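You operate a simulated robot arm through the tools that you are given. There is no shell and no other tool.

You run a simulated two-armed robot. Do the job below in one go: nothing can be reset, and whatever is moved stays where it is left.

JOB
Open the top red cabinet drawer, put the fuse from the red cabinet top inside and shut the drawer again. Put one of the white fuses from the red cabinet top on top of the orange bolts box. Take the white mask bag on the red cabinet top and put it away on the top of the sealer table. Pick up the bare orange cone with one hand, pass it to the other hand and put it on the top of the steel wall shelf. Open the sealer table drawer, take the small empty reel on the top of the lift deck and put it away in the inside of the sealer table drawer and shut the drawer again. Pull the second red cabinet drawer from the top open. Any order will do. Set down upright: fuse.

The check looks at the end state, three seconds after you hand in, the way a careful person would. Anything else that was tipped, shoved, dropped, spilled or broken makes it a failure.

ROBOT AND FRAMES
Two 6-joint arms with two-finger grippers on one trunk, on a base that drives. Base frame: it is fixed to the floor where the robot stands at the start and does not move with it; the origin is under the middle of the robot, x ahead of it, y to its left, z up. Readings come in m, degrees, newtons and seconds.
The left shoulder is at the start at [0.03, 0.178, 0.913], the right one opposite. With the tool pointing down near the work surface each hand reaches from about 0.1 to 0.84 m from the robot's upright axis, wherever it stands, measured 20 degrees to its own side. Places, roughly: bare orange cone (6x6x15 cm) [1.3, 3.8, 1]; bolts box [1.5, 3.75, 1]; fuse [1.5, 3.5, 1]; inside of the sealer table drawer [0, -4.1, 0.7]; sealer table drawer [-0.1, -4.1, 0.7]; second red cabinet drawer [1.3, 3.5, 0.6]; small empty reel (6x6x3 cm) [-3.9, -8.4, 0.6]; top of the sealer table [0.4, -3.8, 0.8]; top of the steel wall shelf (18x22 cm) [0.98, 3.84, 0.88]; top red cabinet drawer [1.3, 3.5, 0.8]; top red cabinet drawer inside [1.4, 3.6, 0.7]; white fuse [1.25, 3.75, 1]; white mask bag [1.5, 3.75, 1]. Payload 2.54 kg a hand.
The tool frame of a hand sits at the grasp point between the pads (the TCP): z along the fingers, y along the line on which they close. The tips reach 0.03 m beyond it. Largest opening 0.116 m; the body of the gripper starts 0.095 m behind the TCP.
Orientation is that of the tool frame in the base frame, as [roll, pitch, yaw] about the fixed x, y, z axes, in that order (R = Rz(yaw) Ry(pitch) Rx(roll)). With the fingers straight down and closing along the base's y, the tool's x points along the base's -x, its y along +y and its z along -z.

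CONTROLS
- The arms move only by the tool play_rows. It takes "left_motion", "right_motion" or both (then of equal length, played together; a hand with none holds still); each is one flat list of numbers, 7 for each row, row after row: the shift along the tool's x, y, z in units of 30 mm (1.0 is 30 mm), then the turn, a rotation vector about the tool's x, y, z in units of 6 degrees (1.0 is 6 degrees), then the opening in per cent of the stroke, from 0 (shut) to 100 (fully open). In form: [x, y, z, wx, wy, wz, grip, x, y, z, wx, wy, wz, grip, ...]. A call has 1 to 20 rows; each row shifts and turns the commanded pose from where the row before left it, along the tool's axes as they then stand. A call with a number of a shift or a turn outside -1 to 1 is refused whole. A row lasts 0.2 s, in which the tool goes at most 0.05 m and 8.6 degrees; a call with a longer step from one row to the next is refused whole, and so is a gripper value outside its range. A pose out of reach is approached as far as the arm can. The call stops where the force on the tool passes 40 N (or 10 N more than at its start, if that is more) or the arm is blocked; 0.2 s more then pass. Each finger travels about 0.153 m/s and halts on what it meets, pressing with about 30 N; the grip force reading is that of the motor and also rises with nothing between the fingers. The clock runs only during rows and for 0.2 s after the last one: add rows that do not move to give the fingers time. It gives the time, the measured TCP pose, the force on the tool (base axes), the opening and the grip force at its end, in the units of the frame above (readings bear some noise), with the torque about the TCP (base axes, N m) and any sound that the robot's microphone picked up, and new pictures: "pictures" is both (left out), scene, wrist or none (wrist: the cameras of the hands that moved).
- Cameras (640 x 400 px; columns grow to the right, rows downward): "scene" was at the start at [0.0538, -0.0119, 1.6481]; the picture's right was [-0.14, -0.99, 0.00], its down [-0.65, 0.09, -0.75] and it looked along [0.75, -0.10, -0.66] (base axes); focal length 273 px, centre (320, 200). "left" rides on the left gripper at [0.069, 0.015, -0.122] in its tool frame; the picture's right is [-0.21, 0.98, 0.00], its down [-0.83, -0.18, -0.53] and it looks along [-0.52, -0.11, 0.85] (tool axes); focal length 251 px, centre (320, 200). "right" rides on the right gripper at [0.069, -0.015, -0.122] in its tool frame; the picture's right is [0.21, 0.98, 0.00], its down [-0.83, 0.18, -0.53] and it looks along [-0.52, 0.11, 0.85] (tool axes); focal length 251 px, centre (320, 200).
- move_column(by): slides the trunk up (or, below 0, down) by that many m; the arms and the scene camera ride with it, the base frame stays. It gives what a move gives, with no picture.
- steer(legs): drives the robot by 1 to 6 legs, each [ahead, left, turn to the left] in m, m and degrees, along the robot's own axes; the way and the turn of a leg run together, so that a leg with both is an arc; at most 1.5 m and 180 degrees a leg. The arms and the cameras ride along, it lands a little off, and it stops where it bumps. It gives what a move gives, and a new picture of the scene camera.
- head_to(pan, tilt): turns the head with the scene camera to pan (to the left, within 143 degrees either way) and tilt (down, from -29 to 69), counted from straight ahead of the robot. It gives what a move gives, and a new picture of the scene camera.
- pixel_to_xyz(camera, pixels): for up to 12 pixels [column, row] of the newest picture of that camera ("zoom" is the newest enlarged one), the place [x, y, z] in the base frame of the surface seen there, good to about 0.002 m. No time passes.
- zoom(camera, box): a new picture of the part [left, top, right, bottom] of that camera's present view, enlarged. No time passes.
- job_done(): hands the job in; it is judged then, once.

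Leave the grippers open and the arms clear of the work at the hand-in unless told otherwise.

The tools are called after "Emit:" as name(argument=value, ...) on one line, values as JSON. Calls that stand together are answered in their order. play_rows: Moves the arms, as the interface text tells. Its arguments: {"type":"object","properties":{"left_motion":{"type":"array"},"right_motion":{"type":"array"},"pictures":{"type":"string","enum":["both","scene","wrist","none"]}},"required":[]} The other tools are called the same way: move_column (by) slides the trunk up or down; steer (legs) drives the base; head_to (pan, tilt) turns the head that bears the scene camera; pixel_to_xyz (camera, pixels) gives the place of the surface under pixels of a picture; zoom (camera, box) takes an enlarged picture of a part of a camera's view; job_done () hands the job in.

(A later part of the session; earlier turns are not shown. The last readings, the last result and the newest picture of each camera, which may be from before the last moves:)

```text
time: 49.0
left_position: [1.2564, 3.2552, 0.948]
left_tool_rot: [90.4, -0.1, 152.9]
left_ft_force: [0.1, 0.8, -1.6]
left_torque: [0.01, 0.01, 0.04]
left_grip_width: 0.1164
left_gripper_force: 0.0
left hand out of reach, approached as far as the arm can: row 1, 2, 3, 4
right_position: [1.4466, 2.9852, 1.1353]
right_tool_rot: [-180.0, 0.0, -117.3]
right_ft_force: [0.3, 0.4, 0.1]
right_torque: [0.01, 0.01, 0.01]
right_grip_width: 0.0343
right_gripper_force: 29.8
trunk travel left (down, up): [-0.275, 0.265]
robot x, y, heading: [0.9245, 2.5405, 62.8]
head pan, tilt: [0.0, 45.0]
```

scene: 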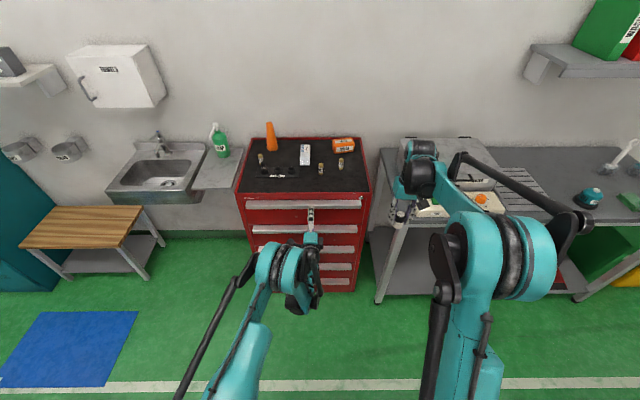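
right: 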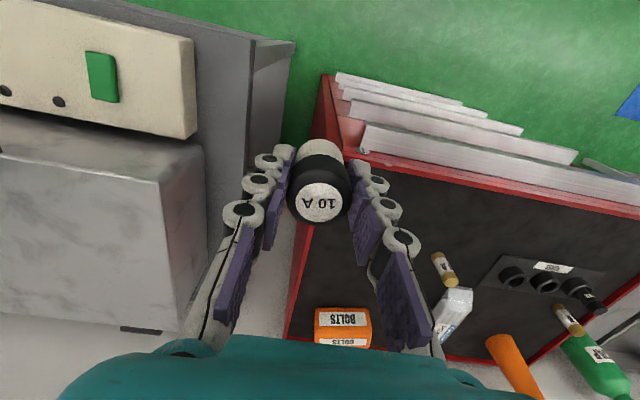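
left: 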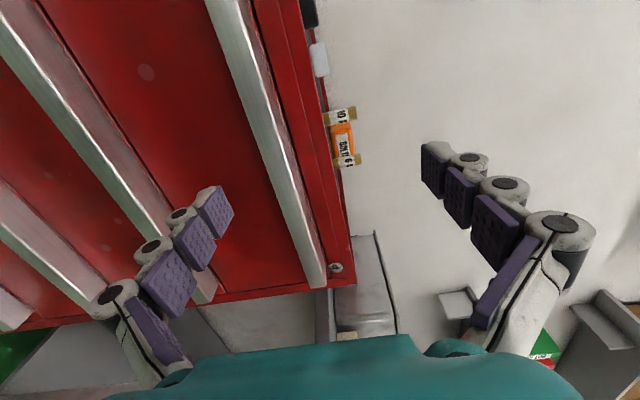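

The limit seems to be the wrist's bend with a high shoulder. I'll lower the trunk by 0.15 m; the held fuse then hangs at about z 0.94 in free air in front of the cabinet.

Emit:
move_column(by=-0.15)

Emit:
play_rows(left_motion=[0, 0.5, 0, 0, 0, 0, 100, 0, 0.5, 0, 0, 0, 0, 100, 0, 0.5, 0, 0, 0, 0, 100, 0, 0, 0, 0, 0, 0, 100], pictures="both")

```text
time: 50.8
left_position: [1.2577, 3.2552, 0.7973]
left_tool_rot: [90.3, 0.1, 152.7]
left_ft_force: [0.5, 0.1, -0.2]
left_torque: [-0.01, -0.03, 0.0]
left_grip_width: 0.1158
left_gripper_force: 0.0
right_position: [1.4472, 2.9838, 0.9844]
right_tool_rot: [180.0, 0.0, -117.2]
right_ft_force: [-0.2, -0.1, -0.7]
right_torque: [0.02, 0.01, -0.03]
right_grip_width: 0.0344
right_gripper_force: 30.0
trunk travel left (down, up): [-0.125, 0.415]
robot x, y, heading: [0.9295, 2.5412, 62.7]
head pan, tilt: [0.0, 45.0]
```

```text
time: 51.8
left_position: [1.2582, 3.255, 0.8424]
left_tool_rot: [90.4, 0.0, 152.8]
left_ft_force: [-0.1, 0.7, -0.9]
left_torque: [0.0, -0.03, 0.0]
left_grip_width: 0.1162
left_gripper_force: 0.0
right_position: [1.4459, 2.9851, 0.9843]
right_tool_rot: [180.0, 0.0, -117.2]
right_ft_force: [0.7, -0.3, -0.5]
right_torque: [0.0, 0.01, 0.01]
right_grip_width: 0.0343
right_gripper_force: 30.0
trunk travel left (down, up): [-0.125, 0.415]
robot x, y, heading: [0.9251, 2.5429, 62.6]
head pan, tilt: [0.0, 45.0]
```

scene: 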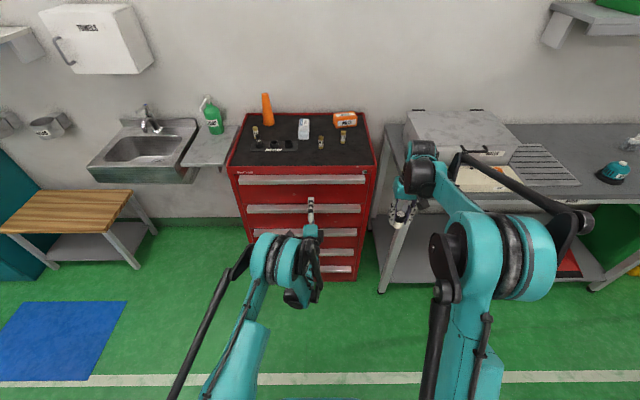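
left: 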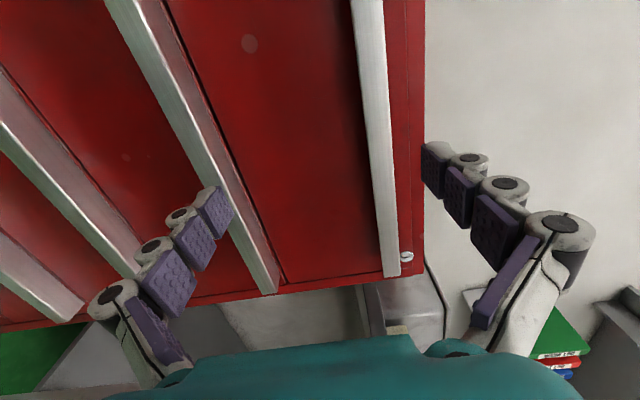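

Moving works freely now. Before gripping I'll re-measure the top drawer handle from this view.

Emit:
zoom(camera="scene", box=[225, 160, 385, 260])

Emit:
pixel_to_xyz(camera="zoom", pixels=[[240, 58], [240, 66], [240, 76], [240, 84], [240, 90], [240, 96], [240, 100], [240, 106], [240, 130], [420, 80], [80, 90], [400, 195]])

```text
4.00 times, centred on (305, 210) of scene
```

zoom: 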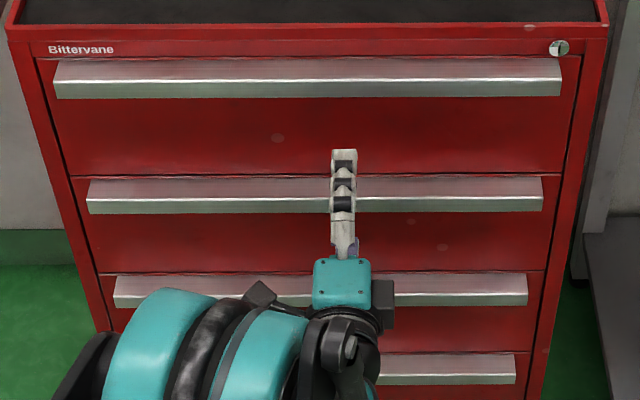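

```text
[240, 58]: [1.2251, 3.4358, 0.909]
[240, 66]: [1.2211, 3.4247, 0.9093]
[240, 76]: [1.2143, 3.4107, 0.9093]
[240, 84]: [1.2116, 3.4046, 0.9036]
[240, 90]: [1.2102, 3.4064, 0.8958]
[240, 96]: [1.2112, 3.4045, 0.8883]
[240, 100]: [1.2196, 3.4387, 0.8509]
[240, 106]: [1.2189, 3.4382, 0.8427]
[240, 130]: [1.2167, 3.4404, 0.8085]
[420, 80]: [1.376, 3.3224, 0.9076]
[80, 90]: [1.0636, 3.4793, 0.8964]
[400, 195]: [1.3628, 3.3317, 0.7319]
```

The handle spans z 0.886–0.909, with its front at u≈3.584 and the drawer face at 3.617. I'll raise 5.5 cm first, then advance 10.5 cm so the fingers straddle it.

Emit:
play_rows(left_motion=[0, 0.92, 0, 0, 0, 0, 100, 0, 0.92, 0, 0, 0, 0, 100, 0, 0, 0.9, 0, 0, 0, 100, 0, 0, 0.9, 0, 0, 0, 100, 0, 0, 0.9, 0, 0, 0, 100, 0, 0, 0.5, 0, 0, 0, 100, 0, 0, 0.3, 0, 0, 0, 100, 0, 0, 0, 0, 0, 0, 100], pictures="both")

```text
time: 53.6
left_position: [1.3065, 3.349, 0.8972]
left_tool_rot: [90.4, 0.1, 152.7]
left_ft_force: [-0.1, 0.1, -0.1]
left_torque: [-0.01, -0.04, 0.01]
left_grip_width: 0.116
left_gripper_force: 0.0
right_position: [1.4468, 2.9839, 0.9847]
right_tool_rot: [-180.0, 0.1, -117.2]
right_ft_force: [-0.1, -0.3, -0.8]
right_torque: [0.01, -0.02, 0.0]
right_grip_width: 0.0346
right_gripper_force: 30.0
trunk travel left (down, up): [-0.125, 0.415]
robot x, y, heading: [0.9293, 2.5389, 63.0]
head pan, tilt: [0.0, 45.0]
```

scene: 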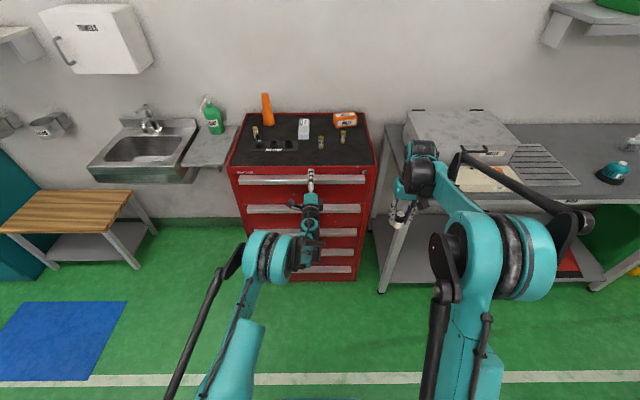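
left: 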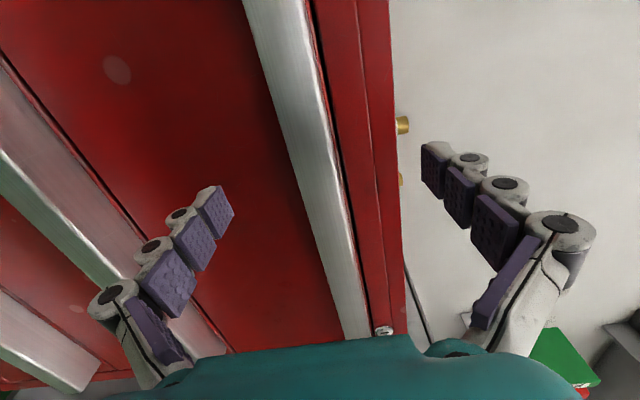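

The TCP is at u=3.577, z=0.897, with the fingers straddling the handle. Closing the left gripper.

Emit:
play_rows(left_motion=[0, 0, 0, 0, 0, 0, 0, 0, 0, 0, 0, 0, 0, 0, 0, 0, 0, 0, 0, 0, 0, 0, 0, 0, 0, 0, 0, 0], pictures="wrist")

```text
time: 54.6
left_position: [1.3065, 3.3497, 0.8963]
left_tool_rot: [90.4, 0.1, 152.8]
left_ft_force: [-4.9, -7.2, -11.4]
left_torque: [0.48, -0.26, 0.09]
left_grip_width: 0.0234
left_gripper_force: 45.2
right_position: [1.4468, 2.9851, 0.9843]
right_tool_rot: [180.0, -0.1, -117.2]
right_ft_force: [-0.5, -0.4, -0.3]
right_torque: [-0.02, -0.01, -0.01]
right_grip_width: 0.0343
right_gripper_force: 29.5
trunk travel left (down, up): [-0.125, 0.415]
robot x, y, heading: [0.9314, 2.538, 63.0]
head pan, tilt: [0.0, 45.0]
```

left: 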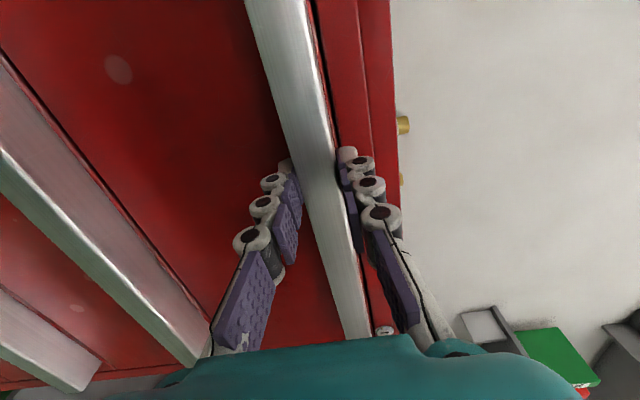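

The handle is held (23 mm, 45 N). I'll drive back 0.10 m to start pulling the drawer and see that it follows.

Emit:
steer(legs=[[-0.1, 0, 0]])

```text
time: 55.8
left_position: [1.261, 3.2599, 0.8966]
left_tool_rot: [90.4, 0.0, 152.6]
left_ft_force: [-2.5, 1.3, -6.4]
left_torque: [0.46, -0.3, 0.37]
left_grip_width: 0.0233
left_gripper_force: 44.5
right_position: [1.4015, 2.896, 0.9846]
right_tool_rot: [-180.0, 0.0, -117.3]
right_ft_force: [-0.4, 0.3, -1.1]
right_torque: [0.03, -0.03, 0.02]
right_grip_width: 0.0342
right_gripper_force: 30.0
trunk travel left (down, up): [-0.125, 0.415]
robot x, y, heading: [0.8784, 2.4495, 62.8]
head pan, tilt: [0.0, 45.0]
```

scene: 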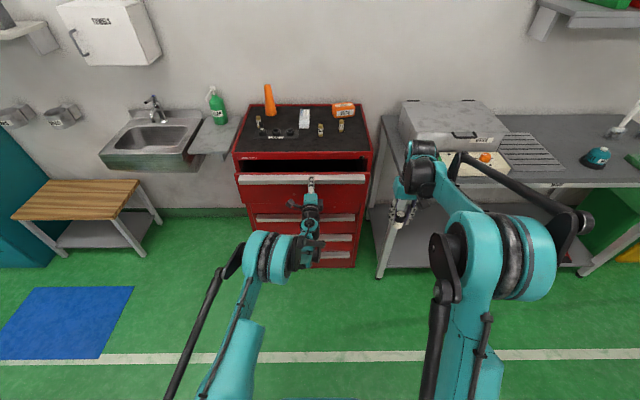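

The drawer follows and is open 10 cm. I'll pull another 0.13 m.

Emit:
steer(legs=[[-0.13, 0, 0]])

Emit:
zoom(camera="scene", box=[220, 90, 380, 190])

```text
time: 57.0
left_position: [1.2021, 3.1447, 0.8967]
left_tool_rot: [90.4, 0.1, 152.7]
left_ft_force: [5.4, -3.2, -5.7]
left_torque: [0.27, -0.72, -0.18]
left_grip_width: 0.0227
left_gripper_force: 44.8
right_position: [1.3423, 2.7801, 0.9851]
right_tool_rot: [-180.0, 0.0, -117.4]
right_ft_force: [-0.4, 0.1, -0.3]
right_torque: [0.0, 0.0, 0.01]
right_grip_width: 0.0343
right_gripper_force: 30.2
trunk travel left (down, up): [-0.125, 0.415]
robot x, y, heading: [0.823, 2.3338, 62.5]
head pan, tilt: [0.0, 45.0]
```

scene: 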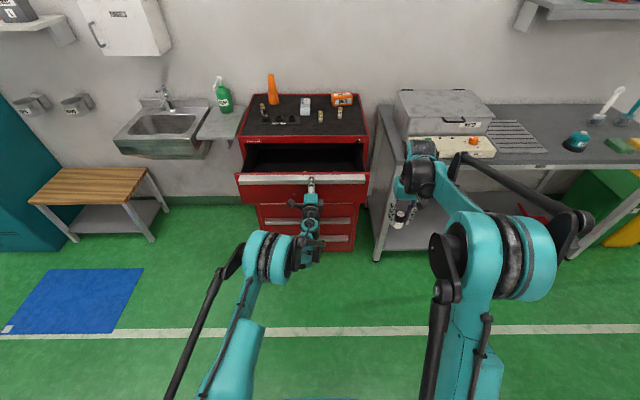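

```text
4.00 times, centred on (300, 140) of scene
```

zoom: 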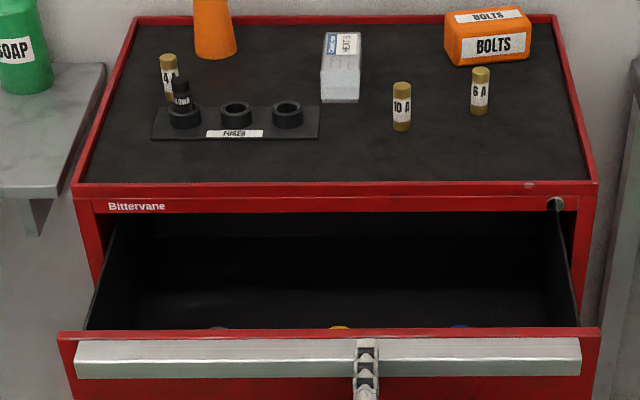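

The drawer is open about 23 cm, and there are things lying just behind its front. I'll release the handle, back the left hand off 6 cm, lift it and shift it to the left.

Emit:
play_rows(left_motion=[0, 0, 0, 0, 0, 0, 50, 0, 0, 0, 0, 0, 0, 100, 0, 0, -0.6, 0, 0, 0, 100, 0, 0, -0.7, 0, 0, 0, 100, 0, 0, -0.7, 0, 0, 0, 100, 0, 1, 0, 0, 0, 0, 100, 0, 1, 0, 0, 0, 0, 100, 0.3, 1, 0, 0, 0, 0, 100, 0.5, 1, 0, 0, 0, 0, 100, 0.7, 1, 0, 0, 0, 0, 100, 0.7, 1, 0, 0, 0, 0, 100, 0.7, 1, 0, 0, 0, 0, 100, 0.7, 1, 0, 0, 0, 0, 100, 0.7, 1, 0, 0, 0, 0, 100, 0.7, 1, 0, 0, 0, 0, 100], pictures="scene")

```text
time: 60.2
left_position: [1.0477, 3.1593, 1.1874]
left_tool_rot: [90.2, -0.1, 152.7]
left_ft_force: [0.4, 0.2, -0.9]
left_torque: [0.0, 0.0, 0.03]
left_grip_width: 0.116
left_gripper_force: 0.1
left hand out of reach, approached as far as the arm can: row 15
right_position: [1.3422, 2.7792, 0.9849]
right_tool_rot: [-179.9, 0.0, -117.3]
right_ft_force: [-0.3, 0.0, -0.5]
right_torque: [-0.02, 0.0, -0.01]
right_grip_width: 0.0345
right_gripper_force: 30.1
trunk travel left (down, up): [-0.125, 0.415]
robot x, y, heading: [0.8252, 2.3378, 62.7]
head pan, tilt: [0.0, 45.0]
```

scene: 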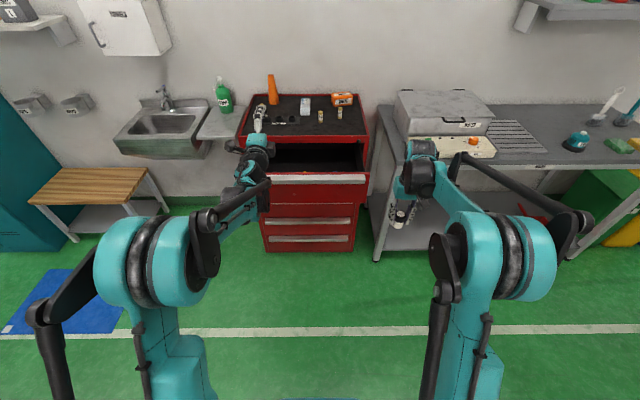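

The left hand is clear. I'll raise the right hand 10 cm and drive forward 0.30 m so the right hand can reach into the drawer.

Emit:
play_rows(right_motion=[0, 0, -1, 0, 0, 0, 0, 0, 0, -1, 0, 0, 0, 0, 0, 0, -1, 0, 0, 0, 0, 0, 0, -0.5, 0, 0, 0, 0], pictures="none")

Emit:
steer(legs=[[0.3, 0, 0.3]])

```text
time: 61.2
left_position: [1.0477, 3.1595, 1.1864]
left_tool_rot: [90.1, 0.0, 152.8]
left_ft_force: [-0.2, 0.0, 0.4]
left_torque: [0.0, 0.01, -0.02]
left_grip_width: 0.1157
left_gripper_force: 0.1
right_position: [1.3421, 2.7811, 1.0896]
right_tool_rot: [180.0, 0.0, -117.4]
right_ft_force: [-0.4, -0.1, -0.2]
right_torque: [-0.01, 0.03, 0.04]
right_grip_width: 0.0345
right_gripper_force: 29.9
trunk travel left (down, up): [-0.125, 0.415]
robot x, y, heading: [0.8195, 2.3324, 62.9]
head pan, tilt: [0.0, 45.0]
```

```text
time: 63.2
left_position: [1.1818, 3.4215, 1.1856]
left_tool_rot: [90.2, 0.0, 152.8]
left_ft_force: [0.5, 0.0, -0.3]
left_torque: [0.01, 0.03, 0.03]
left_grip_width: 0.116
left_gripper_force: 0.0
right_position: [1.4771, 3.043, 1.0896]
right_tool_rot: [179.9, -0.1, -117.2]
right_ft_force: [0.6, -0.4, -0.1]
right_torque: [-0.03, 0.03, 0.02]
right_grip_width: 0.0345
right_gripper_force: 30.0
trunk travel left (down, up): [-0.125, 0.415]
robot x, y, heading: [0.9575, 2.5971, 62.9]
head pan, tilt: [0.0, 45.0]
```

scene: 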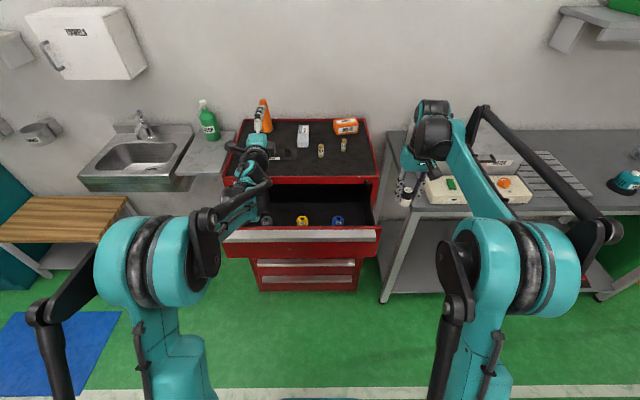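

I can see small items in the drawer near its front. Zooming into the drawer.

Emit:
zoom(camera="scene", box=[215, 170, 391, 280])

Emit:
pixel_to_xyz(camera="zoom", pixels=[[190, 175], [318, 182], [448, 182], [380, 120], [480, 130], [480, 100], [250, 130], [300, 230], [150, 218], [560, 210], [590, 130], [400, 60]])

```text
3.64 times, centred on (303, 225) of scene
```

zoom: 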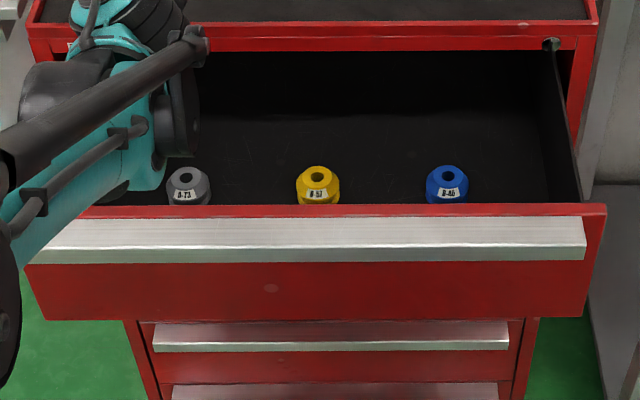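

```text
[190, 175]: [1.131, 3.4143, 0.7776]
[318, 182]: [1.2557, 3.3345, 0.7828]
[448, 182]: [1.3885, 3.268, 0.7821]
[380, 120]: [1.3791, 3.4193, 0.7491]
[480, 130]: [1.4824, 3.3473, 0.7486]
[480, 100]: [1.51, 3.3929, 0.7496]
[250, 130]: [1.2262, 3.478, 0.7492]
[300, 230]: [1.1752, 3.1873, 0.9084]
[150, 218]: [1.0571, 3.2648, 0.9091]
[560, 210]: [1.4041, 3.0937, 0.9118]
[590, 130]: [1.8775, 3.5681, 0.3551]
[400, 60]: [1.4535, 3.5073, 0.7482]
```

The drawer floor is at z≈0.749, and three small reels stand at u≈3.55. The free spot is in front of and between the yellow and blue ones, at u≈3.49, v≈-0.32. I'll carry the fuse over there at a safe height, then go partly down.

Emit:
play_rows(right_motion=[-0.4, 0.94, 0, 0, 0, 0, 0, -0.4, 0.94, 0, 0, 0, 0, 0, -0.4, 0.94, 0, 0, 0, 0, 0, -0.4, 0.94, 0, 0, 0, 0, 0, -0.4, 0.94, 0, 0, 0, 0, 0, -0.4, 0.94, 0, 0, 0, 0, 0, -0.4, 0.94, 0, 0, 0, 0, 0, -0.4, 0.94, 0, 0, 0, 0, 0, -0.4, 0.94, 0, 0, 0, 0, 0, 0, 0, 1, 0, 0, 0, 0, 0, 0, 1, 0, 0, 0, 0, 0, 0, 1, 0, 0, 0, 0, 0, 0, 0.5, 0, 0, 0, 0], pictures="both")

```text
time: 66.0
left_position: [1.1819, 3.4206, 1.1854]
left_tool_rot: [90.0, 0.0, 152.8]
left_ft_force: [0.3, 0.0, 0.3]
left_torque: [-0.01, 0.02, -0.01]
left_grip_width: 0.116
left_gripper_force: 0.1
right_position: [1.299, 3.2496, 0.983]
right_tool_rot: [179.9, 0.0, -117.2]
right_ft_force: [-0.8, 0.5, -0.5]
right_torque: [-0.01, -0.03, 0.0]
right_grip_width: 0.0343
right_gripper_force: 29.6
right hand out of reach, approached as far as the arm can: row 9
trunk travel left (down, up): [-0.125, 0.415]
robot x, y, heading: [0.9572, 2.5943, 62.8]
head pan, tilt: [0.0, 45.0]
```

scene: 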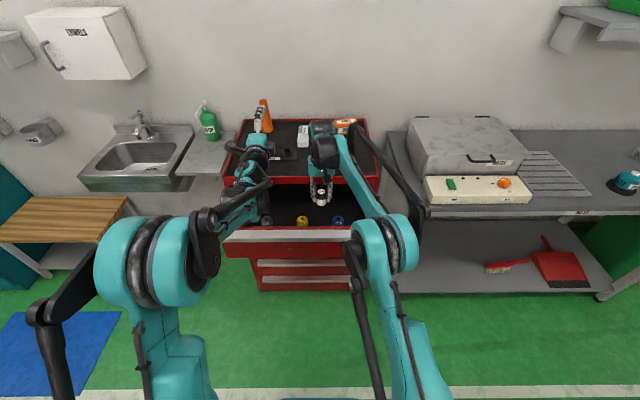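
right: 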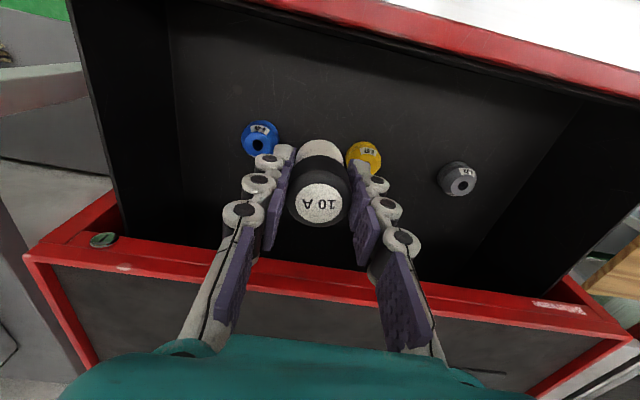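

I'll measure the reels, the drawer walls and the floor from the wrist camera to pick the exact drop spot.

Emit:
pixel_to_xyz(camera="right", pixels=[[259, 140], [366, 157], [457, 178], [320, 90], [400, 20], [230, 60], [300, 235], [150, 180], [500, 120], [330, 260], [420, 70]])

```text
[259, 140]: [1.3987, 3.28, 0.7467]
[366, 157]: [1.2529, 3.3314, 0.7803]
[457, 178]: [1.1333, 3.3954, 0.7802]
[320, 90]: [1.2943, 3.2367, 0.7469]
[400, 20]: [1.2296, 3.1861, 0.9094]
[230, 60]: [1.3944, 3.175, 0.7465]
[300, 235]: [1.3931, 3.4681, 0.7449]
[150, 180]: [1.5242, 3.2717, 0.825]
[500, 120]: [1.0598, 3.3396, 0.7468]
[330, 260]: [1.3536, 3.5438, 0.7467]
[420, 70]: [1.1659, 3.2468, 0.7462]
```

The spot below the fuse is clear: reels at u≈3.54–3.55, drawer front wall at about u 3.40, floor 0.747. I'll lower the fuse to just above the floor (TCP ≈0.794).

Emit:
play_rows(right_motion=[0, 0, 1, 0, 0, 0, 0, 0, 0, 1, 0, 0, 0, 0, 0, 0, 1, 0, 0, 0, 0, 0, 0, 1, 0, 0, 0, 0, 0, 0, 1, 0, 0, 0, 0, 0, 0, 0.8, 0, 0, 0, 0, 0, 0, 0.4, 0, 0, 0, 0, 0, 0, 0, 0, 0, 0, 0], pictures="wrist")

```text
time: 67.8
left_position: [1.1829, 3.4209, 1.187]
left_tool_rot: [90.2, -0.1, 152.9]
left_ft_force: [-0.1, -0.1, -0.5]
left_torque: [-0.02, 0.01, 0.01]
left_grip_width: 0.1162
left_gripper_force: 0.1
right_position: [1.2979, 3.2503, 0.7958]
right_tool_rot: [180.0, 0.0, -117.2]
right_ft_force: [0.8, 0.0, -0.9]
right_torque: [0.0, -0.01, 0.0]
right_grip_width: 0.0345
right_gripper_force: 30.1
trunk travel left (down, up): [-0.125, 0.415]
robot x, y, heading: [0.9596, 2.5971, 63.0]
head pan, tilt: [0.0, 45.0]
```

right: 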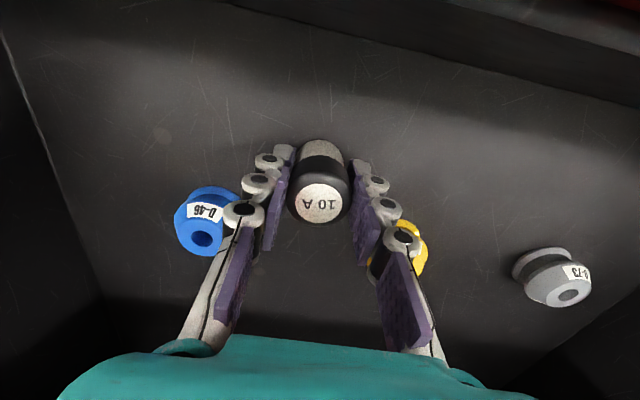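

The fuse bottom is about 3–4 mm above the floor. I'll lower the last 3 mm and open only part way (50%) to keep clear of the reels.

Emit:
play_rows(right_motion=[0, 0, 0.12, 0, 0, 0, 0, 0, 0, 0, 0, 0, 0, 0, 0, 0, 0, 0, 0, 0, 35, 0, 0, 0, 0, 0, 0, 45, 0, 0, 0, 0, 0, 0, 50, 0, 0, 0, 0, 0, 0, 50], pictures="wrist")

```text
time: 69.2
left_position: [1.1801, 3.4182, 1.1893]
left_tool_rot: [89.8, 0.0, 152.8]
left_ft_force: [0.5, 0.1, -0.2]
left_torque: [0.0, -0.03, 0.0]
left_grip_width: 0.116
left_gripper_force: 0.2
right_position: [1.2972, 3.2487, 0.7961]
right_tool_rot: [180.0, 0.1, -117.2]
right_ft_force: [-1.1, 1.6, 34.9]
right_torque: [-3.01, 0.95, -0.13]
right_grip_width: 0.0581
right_gripper_force: 0.0
trunk travel left (down, up): [-0.125, 0.415]
robot x, y, heading: [0.96, 2.5946, 62.5]
head pan, tilt: [0.0, 45.0]
```

right: 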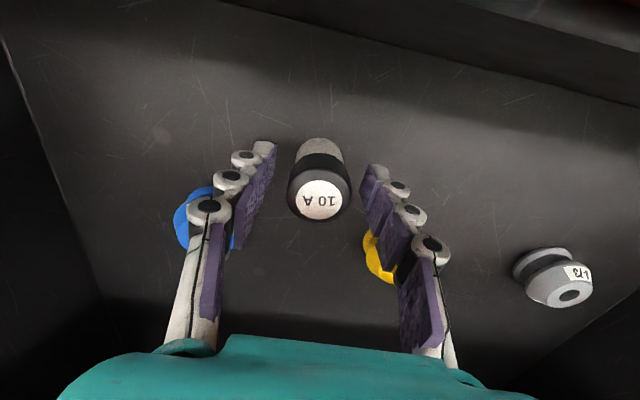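

The fuse stands free, but the reading shows 35 N about 9 cm toward the robot: the wrist camera is resting on the drawer's front edge. Lifting straight up relieves it.

Emit:
play_rows(right_motion=[0, 0, -0.3, 0, 0, 0, 50, 0, 0, -0.7, 0, 0, 0, 50, 0, 0, -1, 0, 0, 0, 50, 0, 0, -1, 0, 0, 0, 50, 0, 0, -1, 0, 0, 0, 50, 0, 0, -1, 0, 0, 0, 50, 0, 0, -1, 0, 0, 0, 60, 0, 0, -1, 0, 0, 0, 60, 0, 0, -1, 0, 0, 0, 60], pictures="both")

```text
time: 71.2
left_position: [1.1813, 3.4204, 1.1866]
left_tool_rot: [90.1, 0.0, 152.8]
left_ft_force: [0.0, 0.5, 0.2]
left_torque: [0.01, 0.01, -0.02]
left_grip_width: 0.1161
left_gripper_force: 0.0
right_position: [1.299, 3.2503, 1.0325]
right_tool_rot: [-180.0, 0.0, -117.1]
right_ft_force: [0.4, 0.2, 0.8]
right_torque: [0.0, 0.02, 0.03]
right_grip_width: 0.0697
right_gripper_force: 0.0
trunk travel left (down, up): [-0.125, 0.415]
robot x, y, heading: [0.9537, 2.5989, 62.6]
head pan, tilt: [0.0, 45.0]
```

scene: 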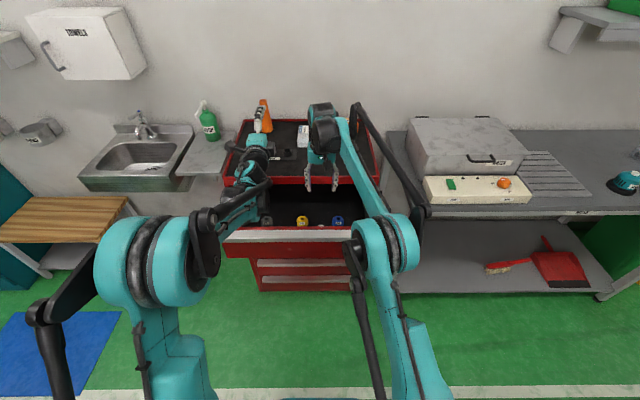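
right: 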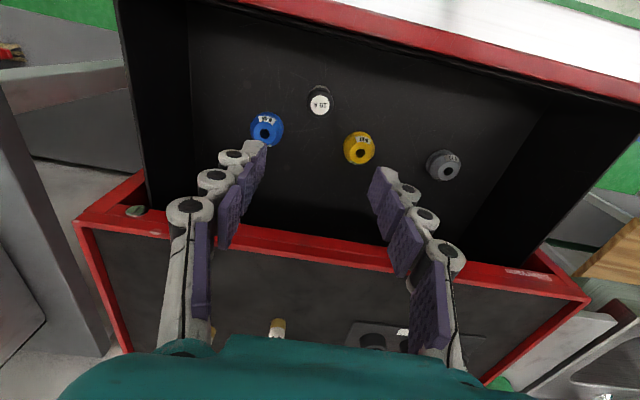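

The fuse is standing upright (wrist view at (320,100)). To close the drawer I'll bring the right hand, closed and pointing down, in front of the handle.

Emit:
play_rows(right_motion=[1, 0.2, 0, 0, 0, 0, 40, 1, 0.2, 0, 0, 0, 0, 20, 1, 0.2, 0, 0, 0, 0, 0, 1, 0.2, 0, 0, 0, 0, 0, 1, 0.2, 0, 0, 0, 0, 0, 1, 0.2, 0, 0, 0, 0, 0, 0, 0, 1, 0, 0, 0, 0, 0, 0, 1, 0, 0, 0, 0, 0, 0, 1, 0, 0, 0, 0, 0, 0, 1, 0, 0, 0, 0, 0, 0, 0.66, 0, 0, 0, 0], pictures="both")

```text
time: 73.7
left_position: [1.182, 3.4204, 1.1859]
left_tool_rot: [90.1, 0.0, 152.8]
left_ft_force: [-1.0, 0.8, 0.3]
left_torque: [-0.01, -0.01, 0.0]
left_grip_width: 0.1162
left_gripper_force: 0.1
right_position: [1.1849, 3.1076, 0.8925]
right_tool_rot: [179.9, -0.1, -117.2]
right_ft_force: [0.2, 0.3, 0.6]
right_torque: [-0.02, -0.01, 0.01]
right_grip_width: 0.0
right_gripper_force: 28.3
trunk travel left (down, up): [-0.125, 0.415]
robot x, y, heading: [0.9603, 2.5996, 62.9]
head pan, tilt: [0.0, 45.0]
```

scene: 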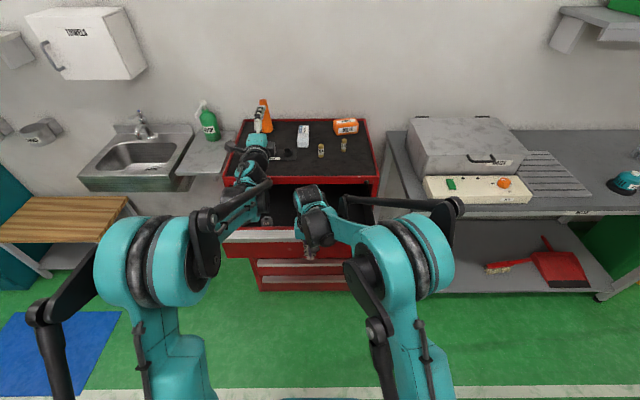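
right: 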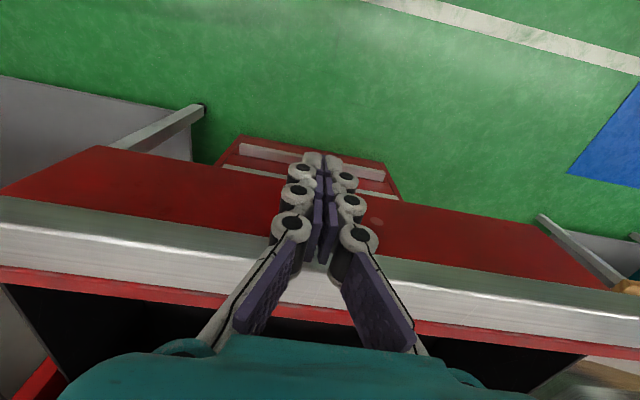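

The closed fingers are 3–4 cm in front of the handle. I'll push forward slowly (9 mm per row) so the fuse stays standing.

Emit:
play_rows(right_motion=[-0.3, 0, 0, 0, 0, 0, 0, -0.3, 0, 0, 0, 0, 0, 0, -0.3, 0, 0, 0, 0, 0, 0, -0.3, 0, 0, 0, 0, 0, 0, -0.3, 0, 0, 0, 0, 0, 0, -0.3, 0, 0, 0, 0, 0, 0, -0.3, 0, 0, 0, 0, 0, 0, -0.3, 0, 0, 0, 0, 0, 0, -0.3, 0, 0, 0, 0, 0, 0, -0.3, 0, 0, 0, 0, 0, 0, -0.3, 0, 0, 0, 0, 0, 0, -0.3, 0, 0, 0, 0, 0, 0, -0.3, 0, 0, 0, 0, 0, 0, -0.3, 0, 0, 0, 0, 0, 0, -0.3, 0, 0, 0, 0, 0, 0, -0.3, 0, 0, 0, 0, 0, 0, -0.3, 0, 0, 0, 0, 0, 0, -0.3, 0, 0, 0, 0, 0, 0, -0.3, 0, 0, 0, 0, 0, 0, -0.3, 0, 0, 0, 0, 0, 0], pictures="both")

```text
time: 77.8
left_position: [1.1807, 3.422, 1.1858]
left_tool_rot: [90.1, 0.0, 152.7]
left_ft_force: [1.2, 0.4, -0.5]
left_torque: [0.02, -0.02, -0.01]
left_grip_width: 0.116
left_gripper_force: 0.1
right_position: [1.2679, 3.2672, 0.8939]
right_tool_rot: [180.0, 0.0, -117.2]
right_ft_force: [-0.8, 0.5, -0.1]
right_torque: [-0.02, 0.0, 0.02]
right_grip_width: 0.0
right_gripper_force: 28.5
trunk travel left (down, up): [-0.125, 0.415]
robot x, y, heading: [0.9593, 2.6012, 62.9]
head pan, tilt: [0.0, 45.0]
```

scene: 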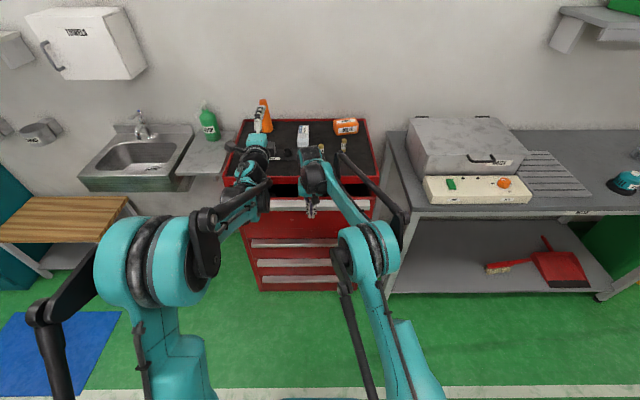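
right: 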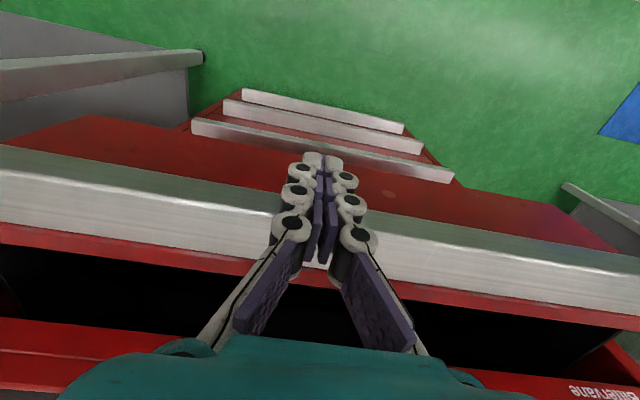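

The drawer moves smoothly with no noticeable force. I'll continue the last ~9 cm until it seats.

Emit:
play_rows(right_motion=[-0.3, 0, 0, 0, 0, 0, 0, -0.3, 0, 0, 0, 0, 0, 0, -0.3, 0, 0, 0, 0, 0, 0, -0.3, 0, 0, 0, 0, 0, 0, -0.3, 0, 0, 0, 0, 0, 0, -0.3, 0, 0, 0, 0, 0, 0, -0.3, 0, 0, 0, 0, 0, 0, -0.3, 0, 0, 0, 0, 0, 0, -0.25, 0, 0, 0, 0, 0, 0, -0.2, 0, 0, 0, 0, 0, 0, -0.15, 0, 0, 0, 0, 0, 0, -0.1, 0, 0, 0, 0, 0, 0], pictures="both")

```text
time: 80.5
left_position: [1.1811, 3.4215, 1.1871]
left_tool_rot: [90.1, 0.0, 152.8]
left_ft_force: [0.0, -0.5, 0.4]
left_torque: [-0.01, -0.01, -0.01]
left_grip_width: 0.1162
left_gripper_force: 0.0
right_position: [1.2957, 3.3012, 0.8906]
right_tool_rot: [-180.0, 0.2, -117.1]
right_ft_force: [-1.2, -0.3, -0.5]
right_torque: [0.02, -0.01, -0.01]
right_grip_width: 0.0
right_gripper_force: 28.4
right hand out of reach, approached as far as the arm can: row 5, 6, 7, 8, 9, 10, 11
trunk travel left (down, up): [-0.125, 0.415]
robot x, y, heading: [0.9549, 2.5959, 62.9]
head pan, tilt: [0.0, 45.0]
```

scene: 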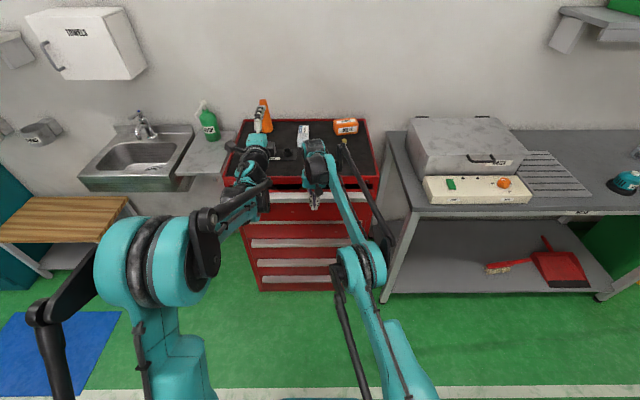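
right: 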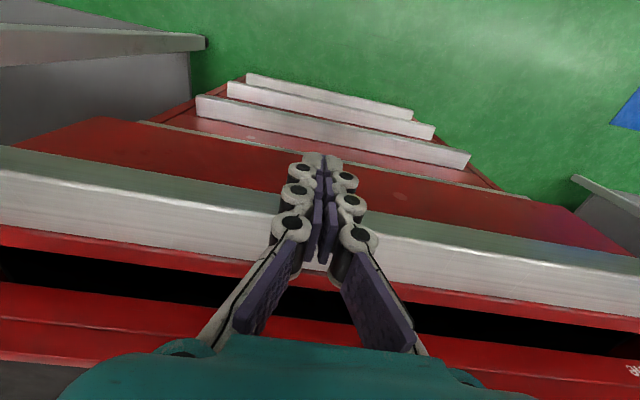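

The hand is at its reach limit with about 4 cm left. I'll drive the base forward 0.035 m to continue the push.

Emit:
steer(legs=[[0.035, 0, 0]])

Emit:
zoom(camera="scene", box=[225, 160, 385, 260])

```text
time: 81.3
left_position: [1.1987, 3.4538, 1.1851]
left_tool_rot: [90.1, 0.1, 152.8]
left_ft_force: [0.5, 0.9, -0.1]
left_torque: [0.05, -0.05, -0.02]
left_grip_width: 0.116
left_gripper_force: 0.0
right_position: [1.3138, 3.3354, 0.8891]
right_tool_rot: [-179.9, 0.0, -117.2]
right_ft_force: [1.2, 1.5, -0.5]
right_torque: [-0.05, 0.02, -0.02]
right_grip_width: 0.0
right_gripper_force: 28.3
trunk travel left (down, up): [-0.125, 0.415]
robot x, y, heading: [0.9729, 2.6278, 62.8]
head pan, tilt: [0.0, 45.0]
```

scene: 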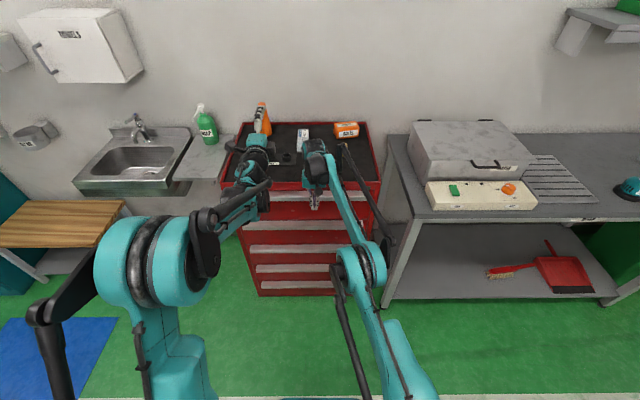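

```text
4.00 times, centred on (305, 210) of scene
```

zoom: 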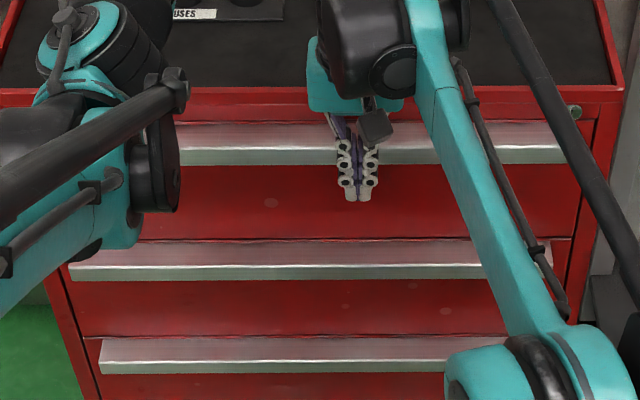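

Nearly closed. I'll measure the handle's depth against the second drawer's to see the remaining gap.

Emit:
pixel_to_xyz(camera="zoom", pixels=[[240, 150], [260, 159], [240, 200], [400, 200], [440, 155], [300, 270], [300, 310], [540, 200], [500, 110]])

```text
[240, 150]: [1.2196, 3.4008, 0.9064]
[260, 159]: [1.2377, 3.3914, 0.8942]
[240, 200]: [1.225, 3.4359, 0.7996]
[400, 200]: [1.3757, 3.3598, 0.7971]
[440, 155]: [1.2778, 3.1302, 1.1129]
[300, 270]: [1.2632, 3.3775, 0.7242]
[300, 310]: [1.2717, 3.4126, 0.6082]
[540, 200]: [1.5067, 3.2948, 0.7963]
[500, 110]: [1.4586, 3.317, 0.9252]
```

The top drawer's face is flush with the others (u≈3.618), so it is shut with the fuse inside. Next, I'll back the right hand off and raise it, and turn the left hand back to pointing down.

Emit:
play_rows(right_motion=[0.7, 0, 0, 0, 0, 0, 0, 1, 0, 0, 0, 0, 0, 0, 1, 0, 0, 0, 0, 0, 0, 0.5, 0, -0.8, 0, 0, 0, 0, 0, 0, -1, 0, 0, 0, 0, 0, 0, -1, 0, 0, 0, 0, 0, 0, -1, 0, 0, 0, 0, 0, 0, -1, 0, 0, 0, 50, 0, 0, -1, 0, 0, 0, 100, 0, 0, -1, 0, 0, 0, 100, 0, 0, -1, 0, 0, 0, 100, 0, 0, -1, 0, 0, 0, 100, 0, 0, 0, 0, 0, 0, 100, 0, 0, 0, 0, 0, 0, 100, 0, 0, 0, 0, 0, 0, 100], left_motion=[0, 0, 0, 0.77, 0.77, -0.77, 100, 0, 0, 0, 0.77, 0.77, -0.77, 100, 0, 0, 0, 0.77, 0.77, -0.77, 100, 0, 0, 0, 0.77, 0.77, -0.77, 100, 0, 0, 0, 0.77, 0.77, -0.77, 100, 0, 0, 0, 0.77, 0.77, -0.77, 100, 0, 0, 0, 0.77, 0.77, -0.77, 100, 0, 0, 0, 0.77, 0.77, -0.77, 100, 0, 0, 0, 0.77, 0.77, -0.77, 100, 0, 0, 0, 0.77, 0.77, -0.77, 100, 0, 0, 0, 0.77, 0.77, -0.77, 100, 0, 0, 0, 0.77, 0.77, -0.77, 100, 0, 0, 0, 0.77, 0.77, -0.77, 100, 0, 0, 0, 0.77, 0.77, -0.77, 100, 0, 0, 0, 0.77, 0.77, -0.77, 100], pictures="scene")

```text
time: 84.5
left_position: [1.1499, 3.371, 1.1401]
left_tool_rot: [175.3, 4.4, -121.8]
left_ft_force: [-0.3, -0.5, 0.5]
left_torque: [0.11, -0.06, -0.02]
left_grip_width: 0.1161
left_gripper_force: 0.0
left hand out of reach, approached as far as the arm can: row 11, 12, 13, 14, 15
right_position: [1.2665, 3.2473, 1.156]
right_tool_rot: [180.0, 0.3, -117.3]
right_ft_force: [-0.5, -0.6, 0.2]
right_torque: [0.08, -0.04, 0.02]
right_grip_width: 0.1161
right_gripper_force: 0.1
trunk travel left (down, up): [-0.125, 0.415]
robot x, y, heading: [0.9686, 2.6288, 63.1]
head pan, tilt: [0.0, 45.0]
```

scene: 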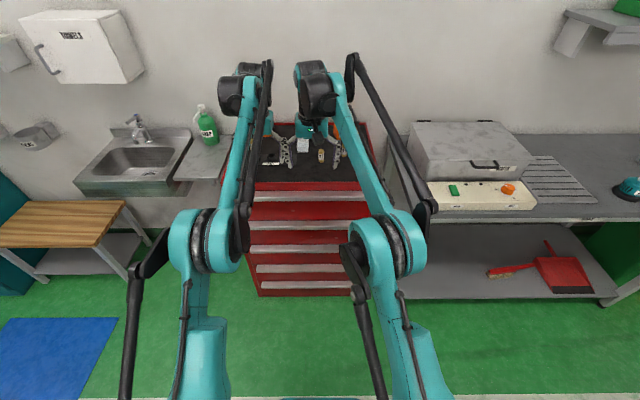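

Both hands are pointing down now but close together. I'll spread them and pull the left one back.

Emit:
play_rows(right_motion=[0, -0.8, 0, 0, 0, 0, 100, 0, -0.8, 0, 0, 0, 0, 100, 0, -0.8, 0, 0, 0, 0, 100, 0, -0.8, 0, 0, 0, 0, 100, 0, -0.8, 0, 0, 0, 0, 100, 0, 0, 0, 0, 0, 0, 100, 0, 0, 0, 0, 0, 0, 100, 0, 0, 0, 0, 0, 0, 100, 0, 0, 0, 0, 0, 0, 100, 0, 0, 0, 0, 0, 0, 100], left_motion=[0.5, 0.7, 0, 0, 0, 0, 100, 0.5, 0.7, 0, 0, 0, 0, 100, 1, 0.3, 0, 0, 0, 0, 100, 1, 0, 0, 0, 0, 0, 100, 1, 0, 0, 0, 0, 0, 100, 1, 0, 0, 0, 0, 0, 100, 1, 0, 0, 0, 0, 0, 100, 1, 0, 0, 0, 0, 0, 100, 1, 0, 0, 0, 0, 0, 100, 1, 0, 0, 0, 0, 0, 100], pictures="none")

Emit:
move_column(by=0.25)

```text
time: 86.7
left_position: [0.9645, 3.172, 1.1235]
left_tool_rot: [175.1, 4.4, -121.9]
left_ft_force: [0.1, 0.0, 0.7]
left_torque: [0.01, -0.02, 0.0]
left_grip_width: 0.116
left_gripper_force: 0.1
right_position: [1.3764, 3.1923, 1.1551]
right_tool_rot: [180.0, 0.2, -117.3]
right_ft_force: [0.2, -0.2, -0.6]
right_torque: [0.02, -0.03, -0.01]
right_grip_width: 0.1161
right_gripper_force: 0.1
trunk travel left (down, up): [-0.125, 0.415]
robot x, y, heading: [0.9753, 2.6275, 62.8]
head pan, tilt: [0.0, 45.0]
```

```text
time: 89.3
left_position: [0.9655, 3.1726, 1.374]
left_tool_rot: [175.2, 4.3, -121.8]
left_ft_force: [-0.4, 0.2, 0.2]
left_torque: [0.01, -0.02, 0.02]
left_grip_width: 0.1161
left_gripper_force: 0.1
right_position: [1.3779, 3.192, 1.4033]
right_tool_rot: [179.9, 0.0, -117.2]
right_ft_force: [0.6, 0.2, 0.2]
right_torque: [0.02, 0.02, 0.0]
right_grip_width: 0.1163
right_gripper_force: 0.0
trunk travel left (down, up): [-0.375, 0.165]
robot x, y, heading: [0.9749, 2.627, 62.9]
head pan, tilt: [0.0, 45.0]
```

I'll drive forward 0.36 m (the base front will stay about 0.15 m from the handles) to bring the back row of the cabinet top into reach.

Emit:
steer(legs=[[0.36, 0, 0.1]])

Emit:
head_to(pan=0, tilt=58)

```text
time: 91.6
left_position: [1.1289, 3.4896, 1.375]
left_tool_rot: [175.2, 4.3, -121.9]
left_ft_force: [0.1, 0.7, 0.1]
left_torque: [0.0, 0.0, 0.0]
left_grip_width: 0.1159
left_gripper_force: 0.1
right_position: [1.5395, 3.5084, 1.4049]
right_tool_rot: [179.9, 0.1, -117.2]
right_ft_force: [-0.2, 0.3, -0.7]
right_torque: [0.02, -0.02, 0.0]
right_grip_width: 0.1161
right_gripper_force: 0.1
trunk travel left (down, up): [-0.375, 0.165]
robot x, y, heading: [1.1338, 2.9479, 62.7]
head pan, tilt: [0.0, 45.0]
```

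scene: 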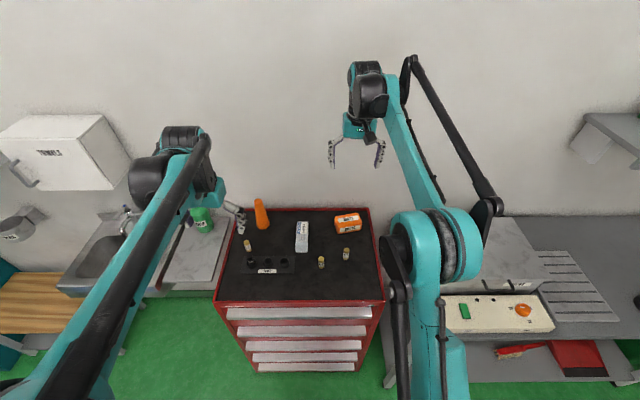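

```text
time: 92.3
left_position: [1.1277, 3.489, 1.3741]
left_tool_rot: [175.2, 4.3, -122.0]
left_ft_force: [-0.2, 0.9, -0.1]
left_torque: [0.04, 0.0, -0.02]
left_grip_width: 0.1161
left_gripper_force: 0.1
right_position: [1.5404, 3.5083, 1.4051]
right_tool_rot: [-180.0, 0.1, -117.3]
right_ft_force: [0.3, -0.1, -0.5]
right_torque: [-0.03, -0.02, -0.01]
right_grip_width: 0.1161
right_gripper_force: 0.1
trunk travel left (down, up): [-0.375, 0.165]
robot x, y, heading: [1.1388, 2.9491, 62.9]
head pan, tilt: [0.0, 58.0]
```

scene: 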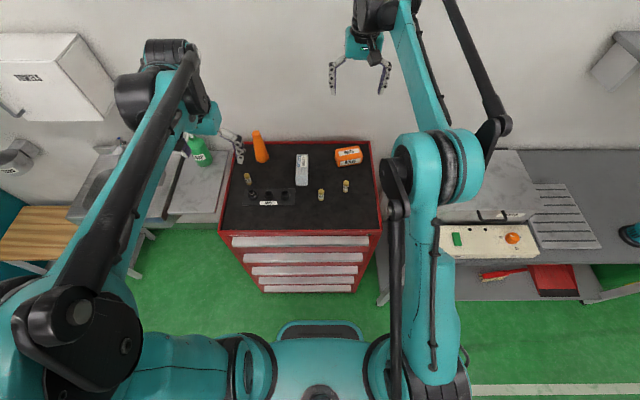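

Good overhead view. I'll zoom on the cabinet top and measure the 6 A fuse, the bolts box, the bag and the cone again.

Emit:
zoom(camera="scene", box=[210, 120, 390, 235])

Emit:
pixel_to_xyz(camera="zoom", pixels=[[482, 222], [482, 250], [393, 252], [490, 112], [450, 115], [535, 100], [480, 160], [328, 130], [328, 200], [165, 48], [180, 140], [130, 205]])

```text
3.48 times, centred on (300, 178) of scene
```

zoom: 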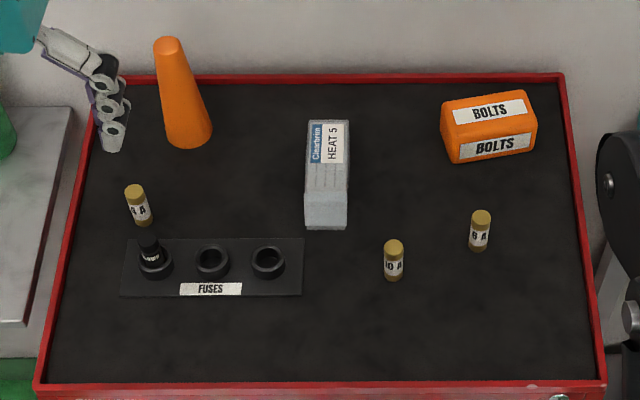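

```text
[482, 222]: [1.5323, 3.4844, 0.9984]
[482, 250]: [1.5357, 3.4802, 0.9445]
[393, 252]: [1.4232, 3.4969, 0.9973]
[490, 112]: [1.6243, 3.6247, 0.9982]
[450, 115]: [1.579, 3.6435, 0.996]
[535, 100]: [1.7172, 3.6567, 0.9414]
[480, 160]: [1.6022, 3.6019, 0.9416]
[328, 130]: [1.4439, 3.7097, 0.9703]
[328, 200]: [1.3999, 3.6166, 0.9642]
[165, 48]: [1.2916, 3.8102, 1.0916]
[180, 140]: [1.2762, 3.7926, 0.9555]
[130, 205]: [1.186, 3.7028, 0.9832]
```

The 6 A fuse stands at (1.534, 3.487), with its top at 1.0 m. The bolts box top is at (1.625, 3.627, 0.997). I'll bring the right hand above the 6 A fuse and down to z≈1.07, part open.

Emit:
play_rows(right_motion=[0.37, -0.06, 0.5, 0, 0, 0, 70, 0.36, -0.06, 1, 0, 0, 0, 70, 0, 0, 1, 0, 0, 0, 70, 0, 0, 1, 0, 0, 0, 70, 0, 0, 1, 0, 0, 0, 70, 0, 0, 1, 0, 0, 0, 70, 0, 0, 1, 0, 0, 0, 70, 0, 0, 1, 0, 0, 0, 70, 0, 0, 1, 0, 0, 0, 70, 0, 0, 1, 0, 0, 0, 70, 0, 0, 1, 0, 0, 0, 70, 0, 0, 0.6, 0, 0, 0, 70], pictures="both")

```text
time: 94.9
left_position: [1.1281, 3.4893, 1.3739]
left_tool_rot: [175.1, 4.2, -121.9]
left_ft_force: [0.0, 0.8, 0.5]
left_torque: [-0.01, 0.0, 0.0]
left_grip_width: 0.1163
left_gripper_force: 0.1
right_position: [1.5334, 3.4884, 1.0705]
right_tool_rot: [180.0, 0.1, -117.2]
right_ft_force: [0.2, -0.4, 0.4]
right_torque: [0.0, 0.01, 0.01]
right_grip_width: 0.0812
right_gripper_force: 0.1
trunk travel left (down, up): [-0.375, 0.165]
robot x, y, heading: [1.1326, 2.9454, 62.7]
head pan, tilt: [0.0, 58.0]
```

scene: 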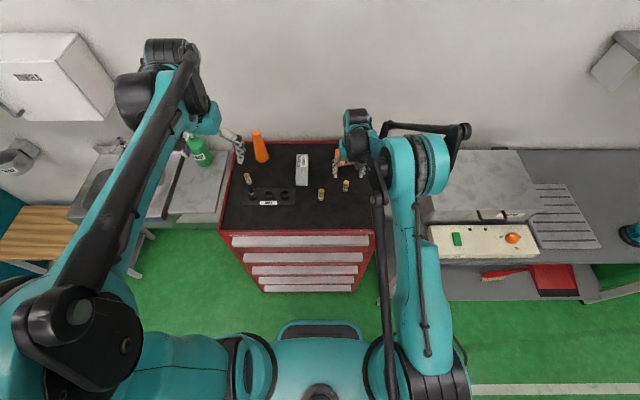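
right: 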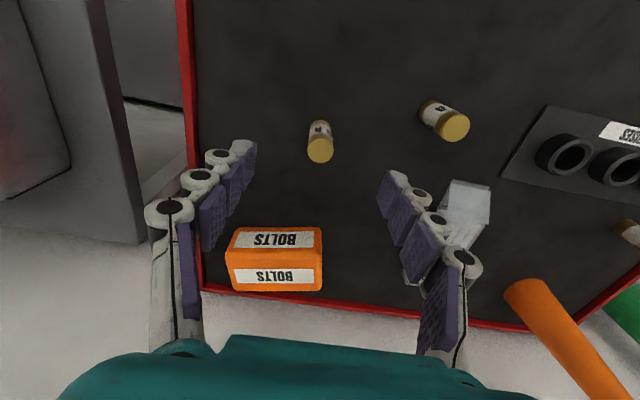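

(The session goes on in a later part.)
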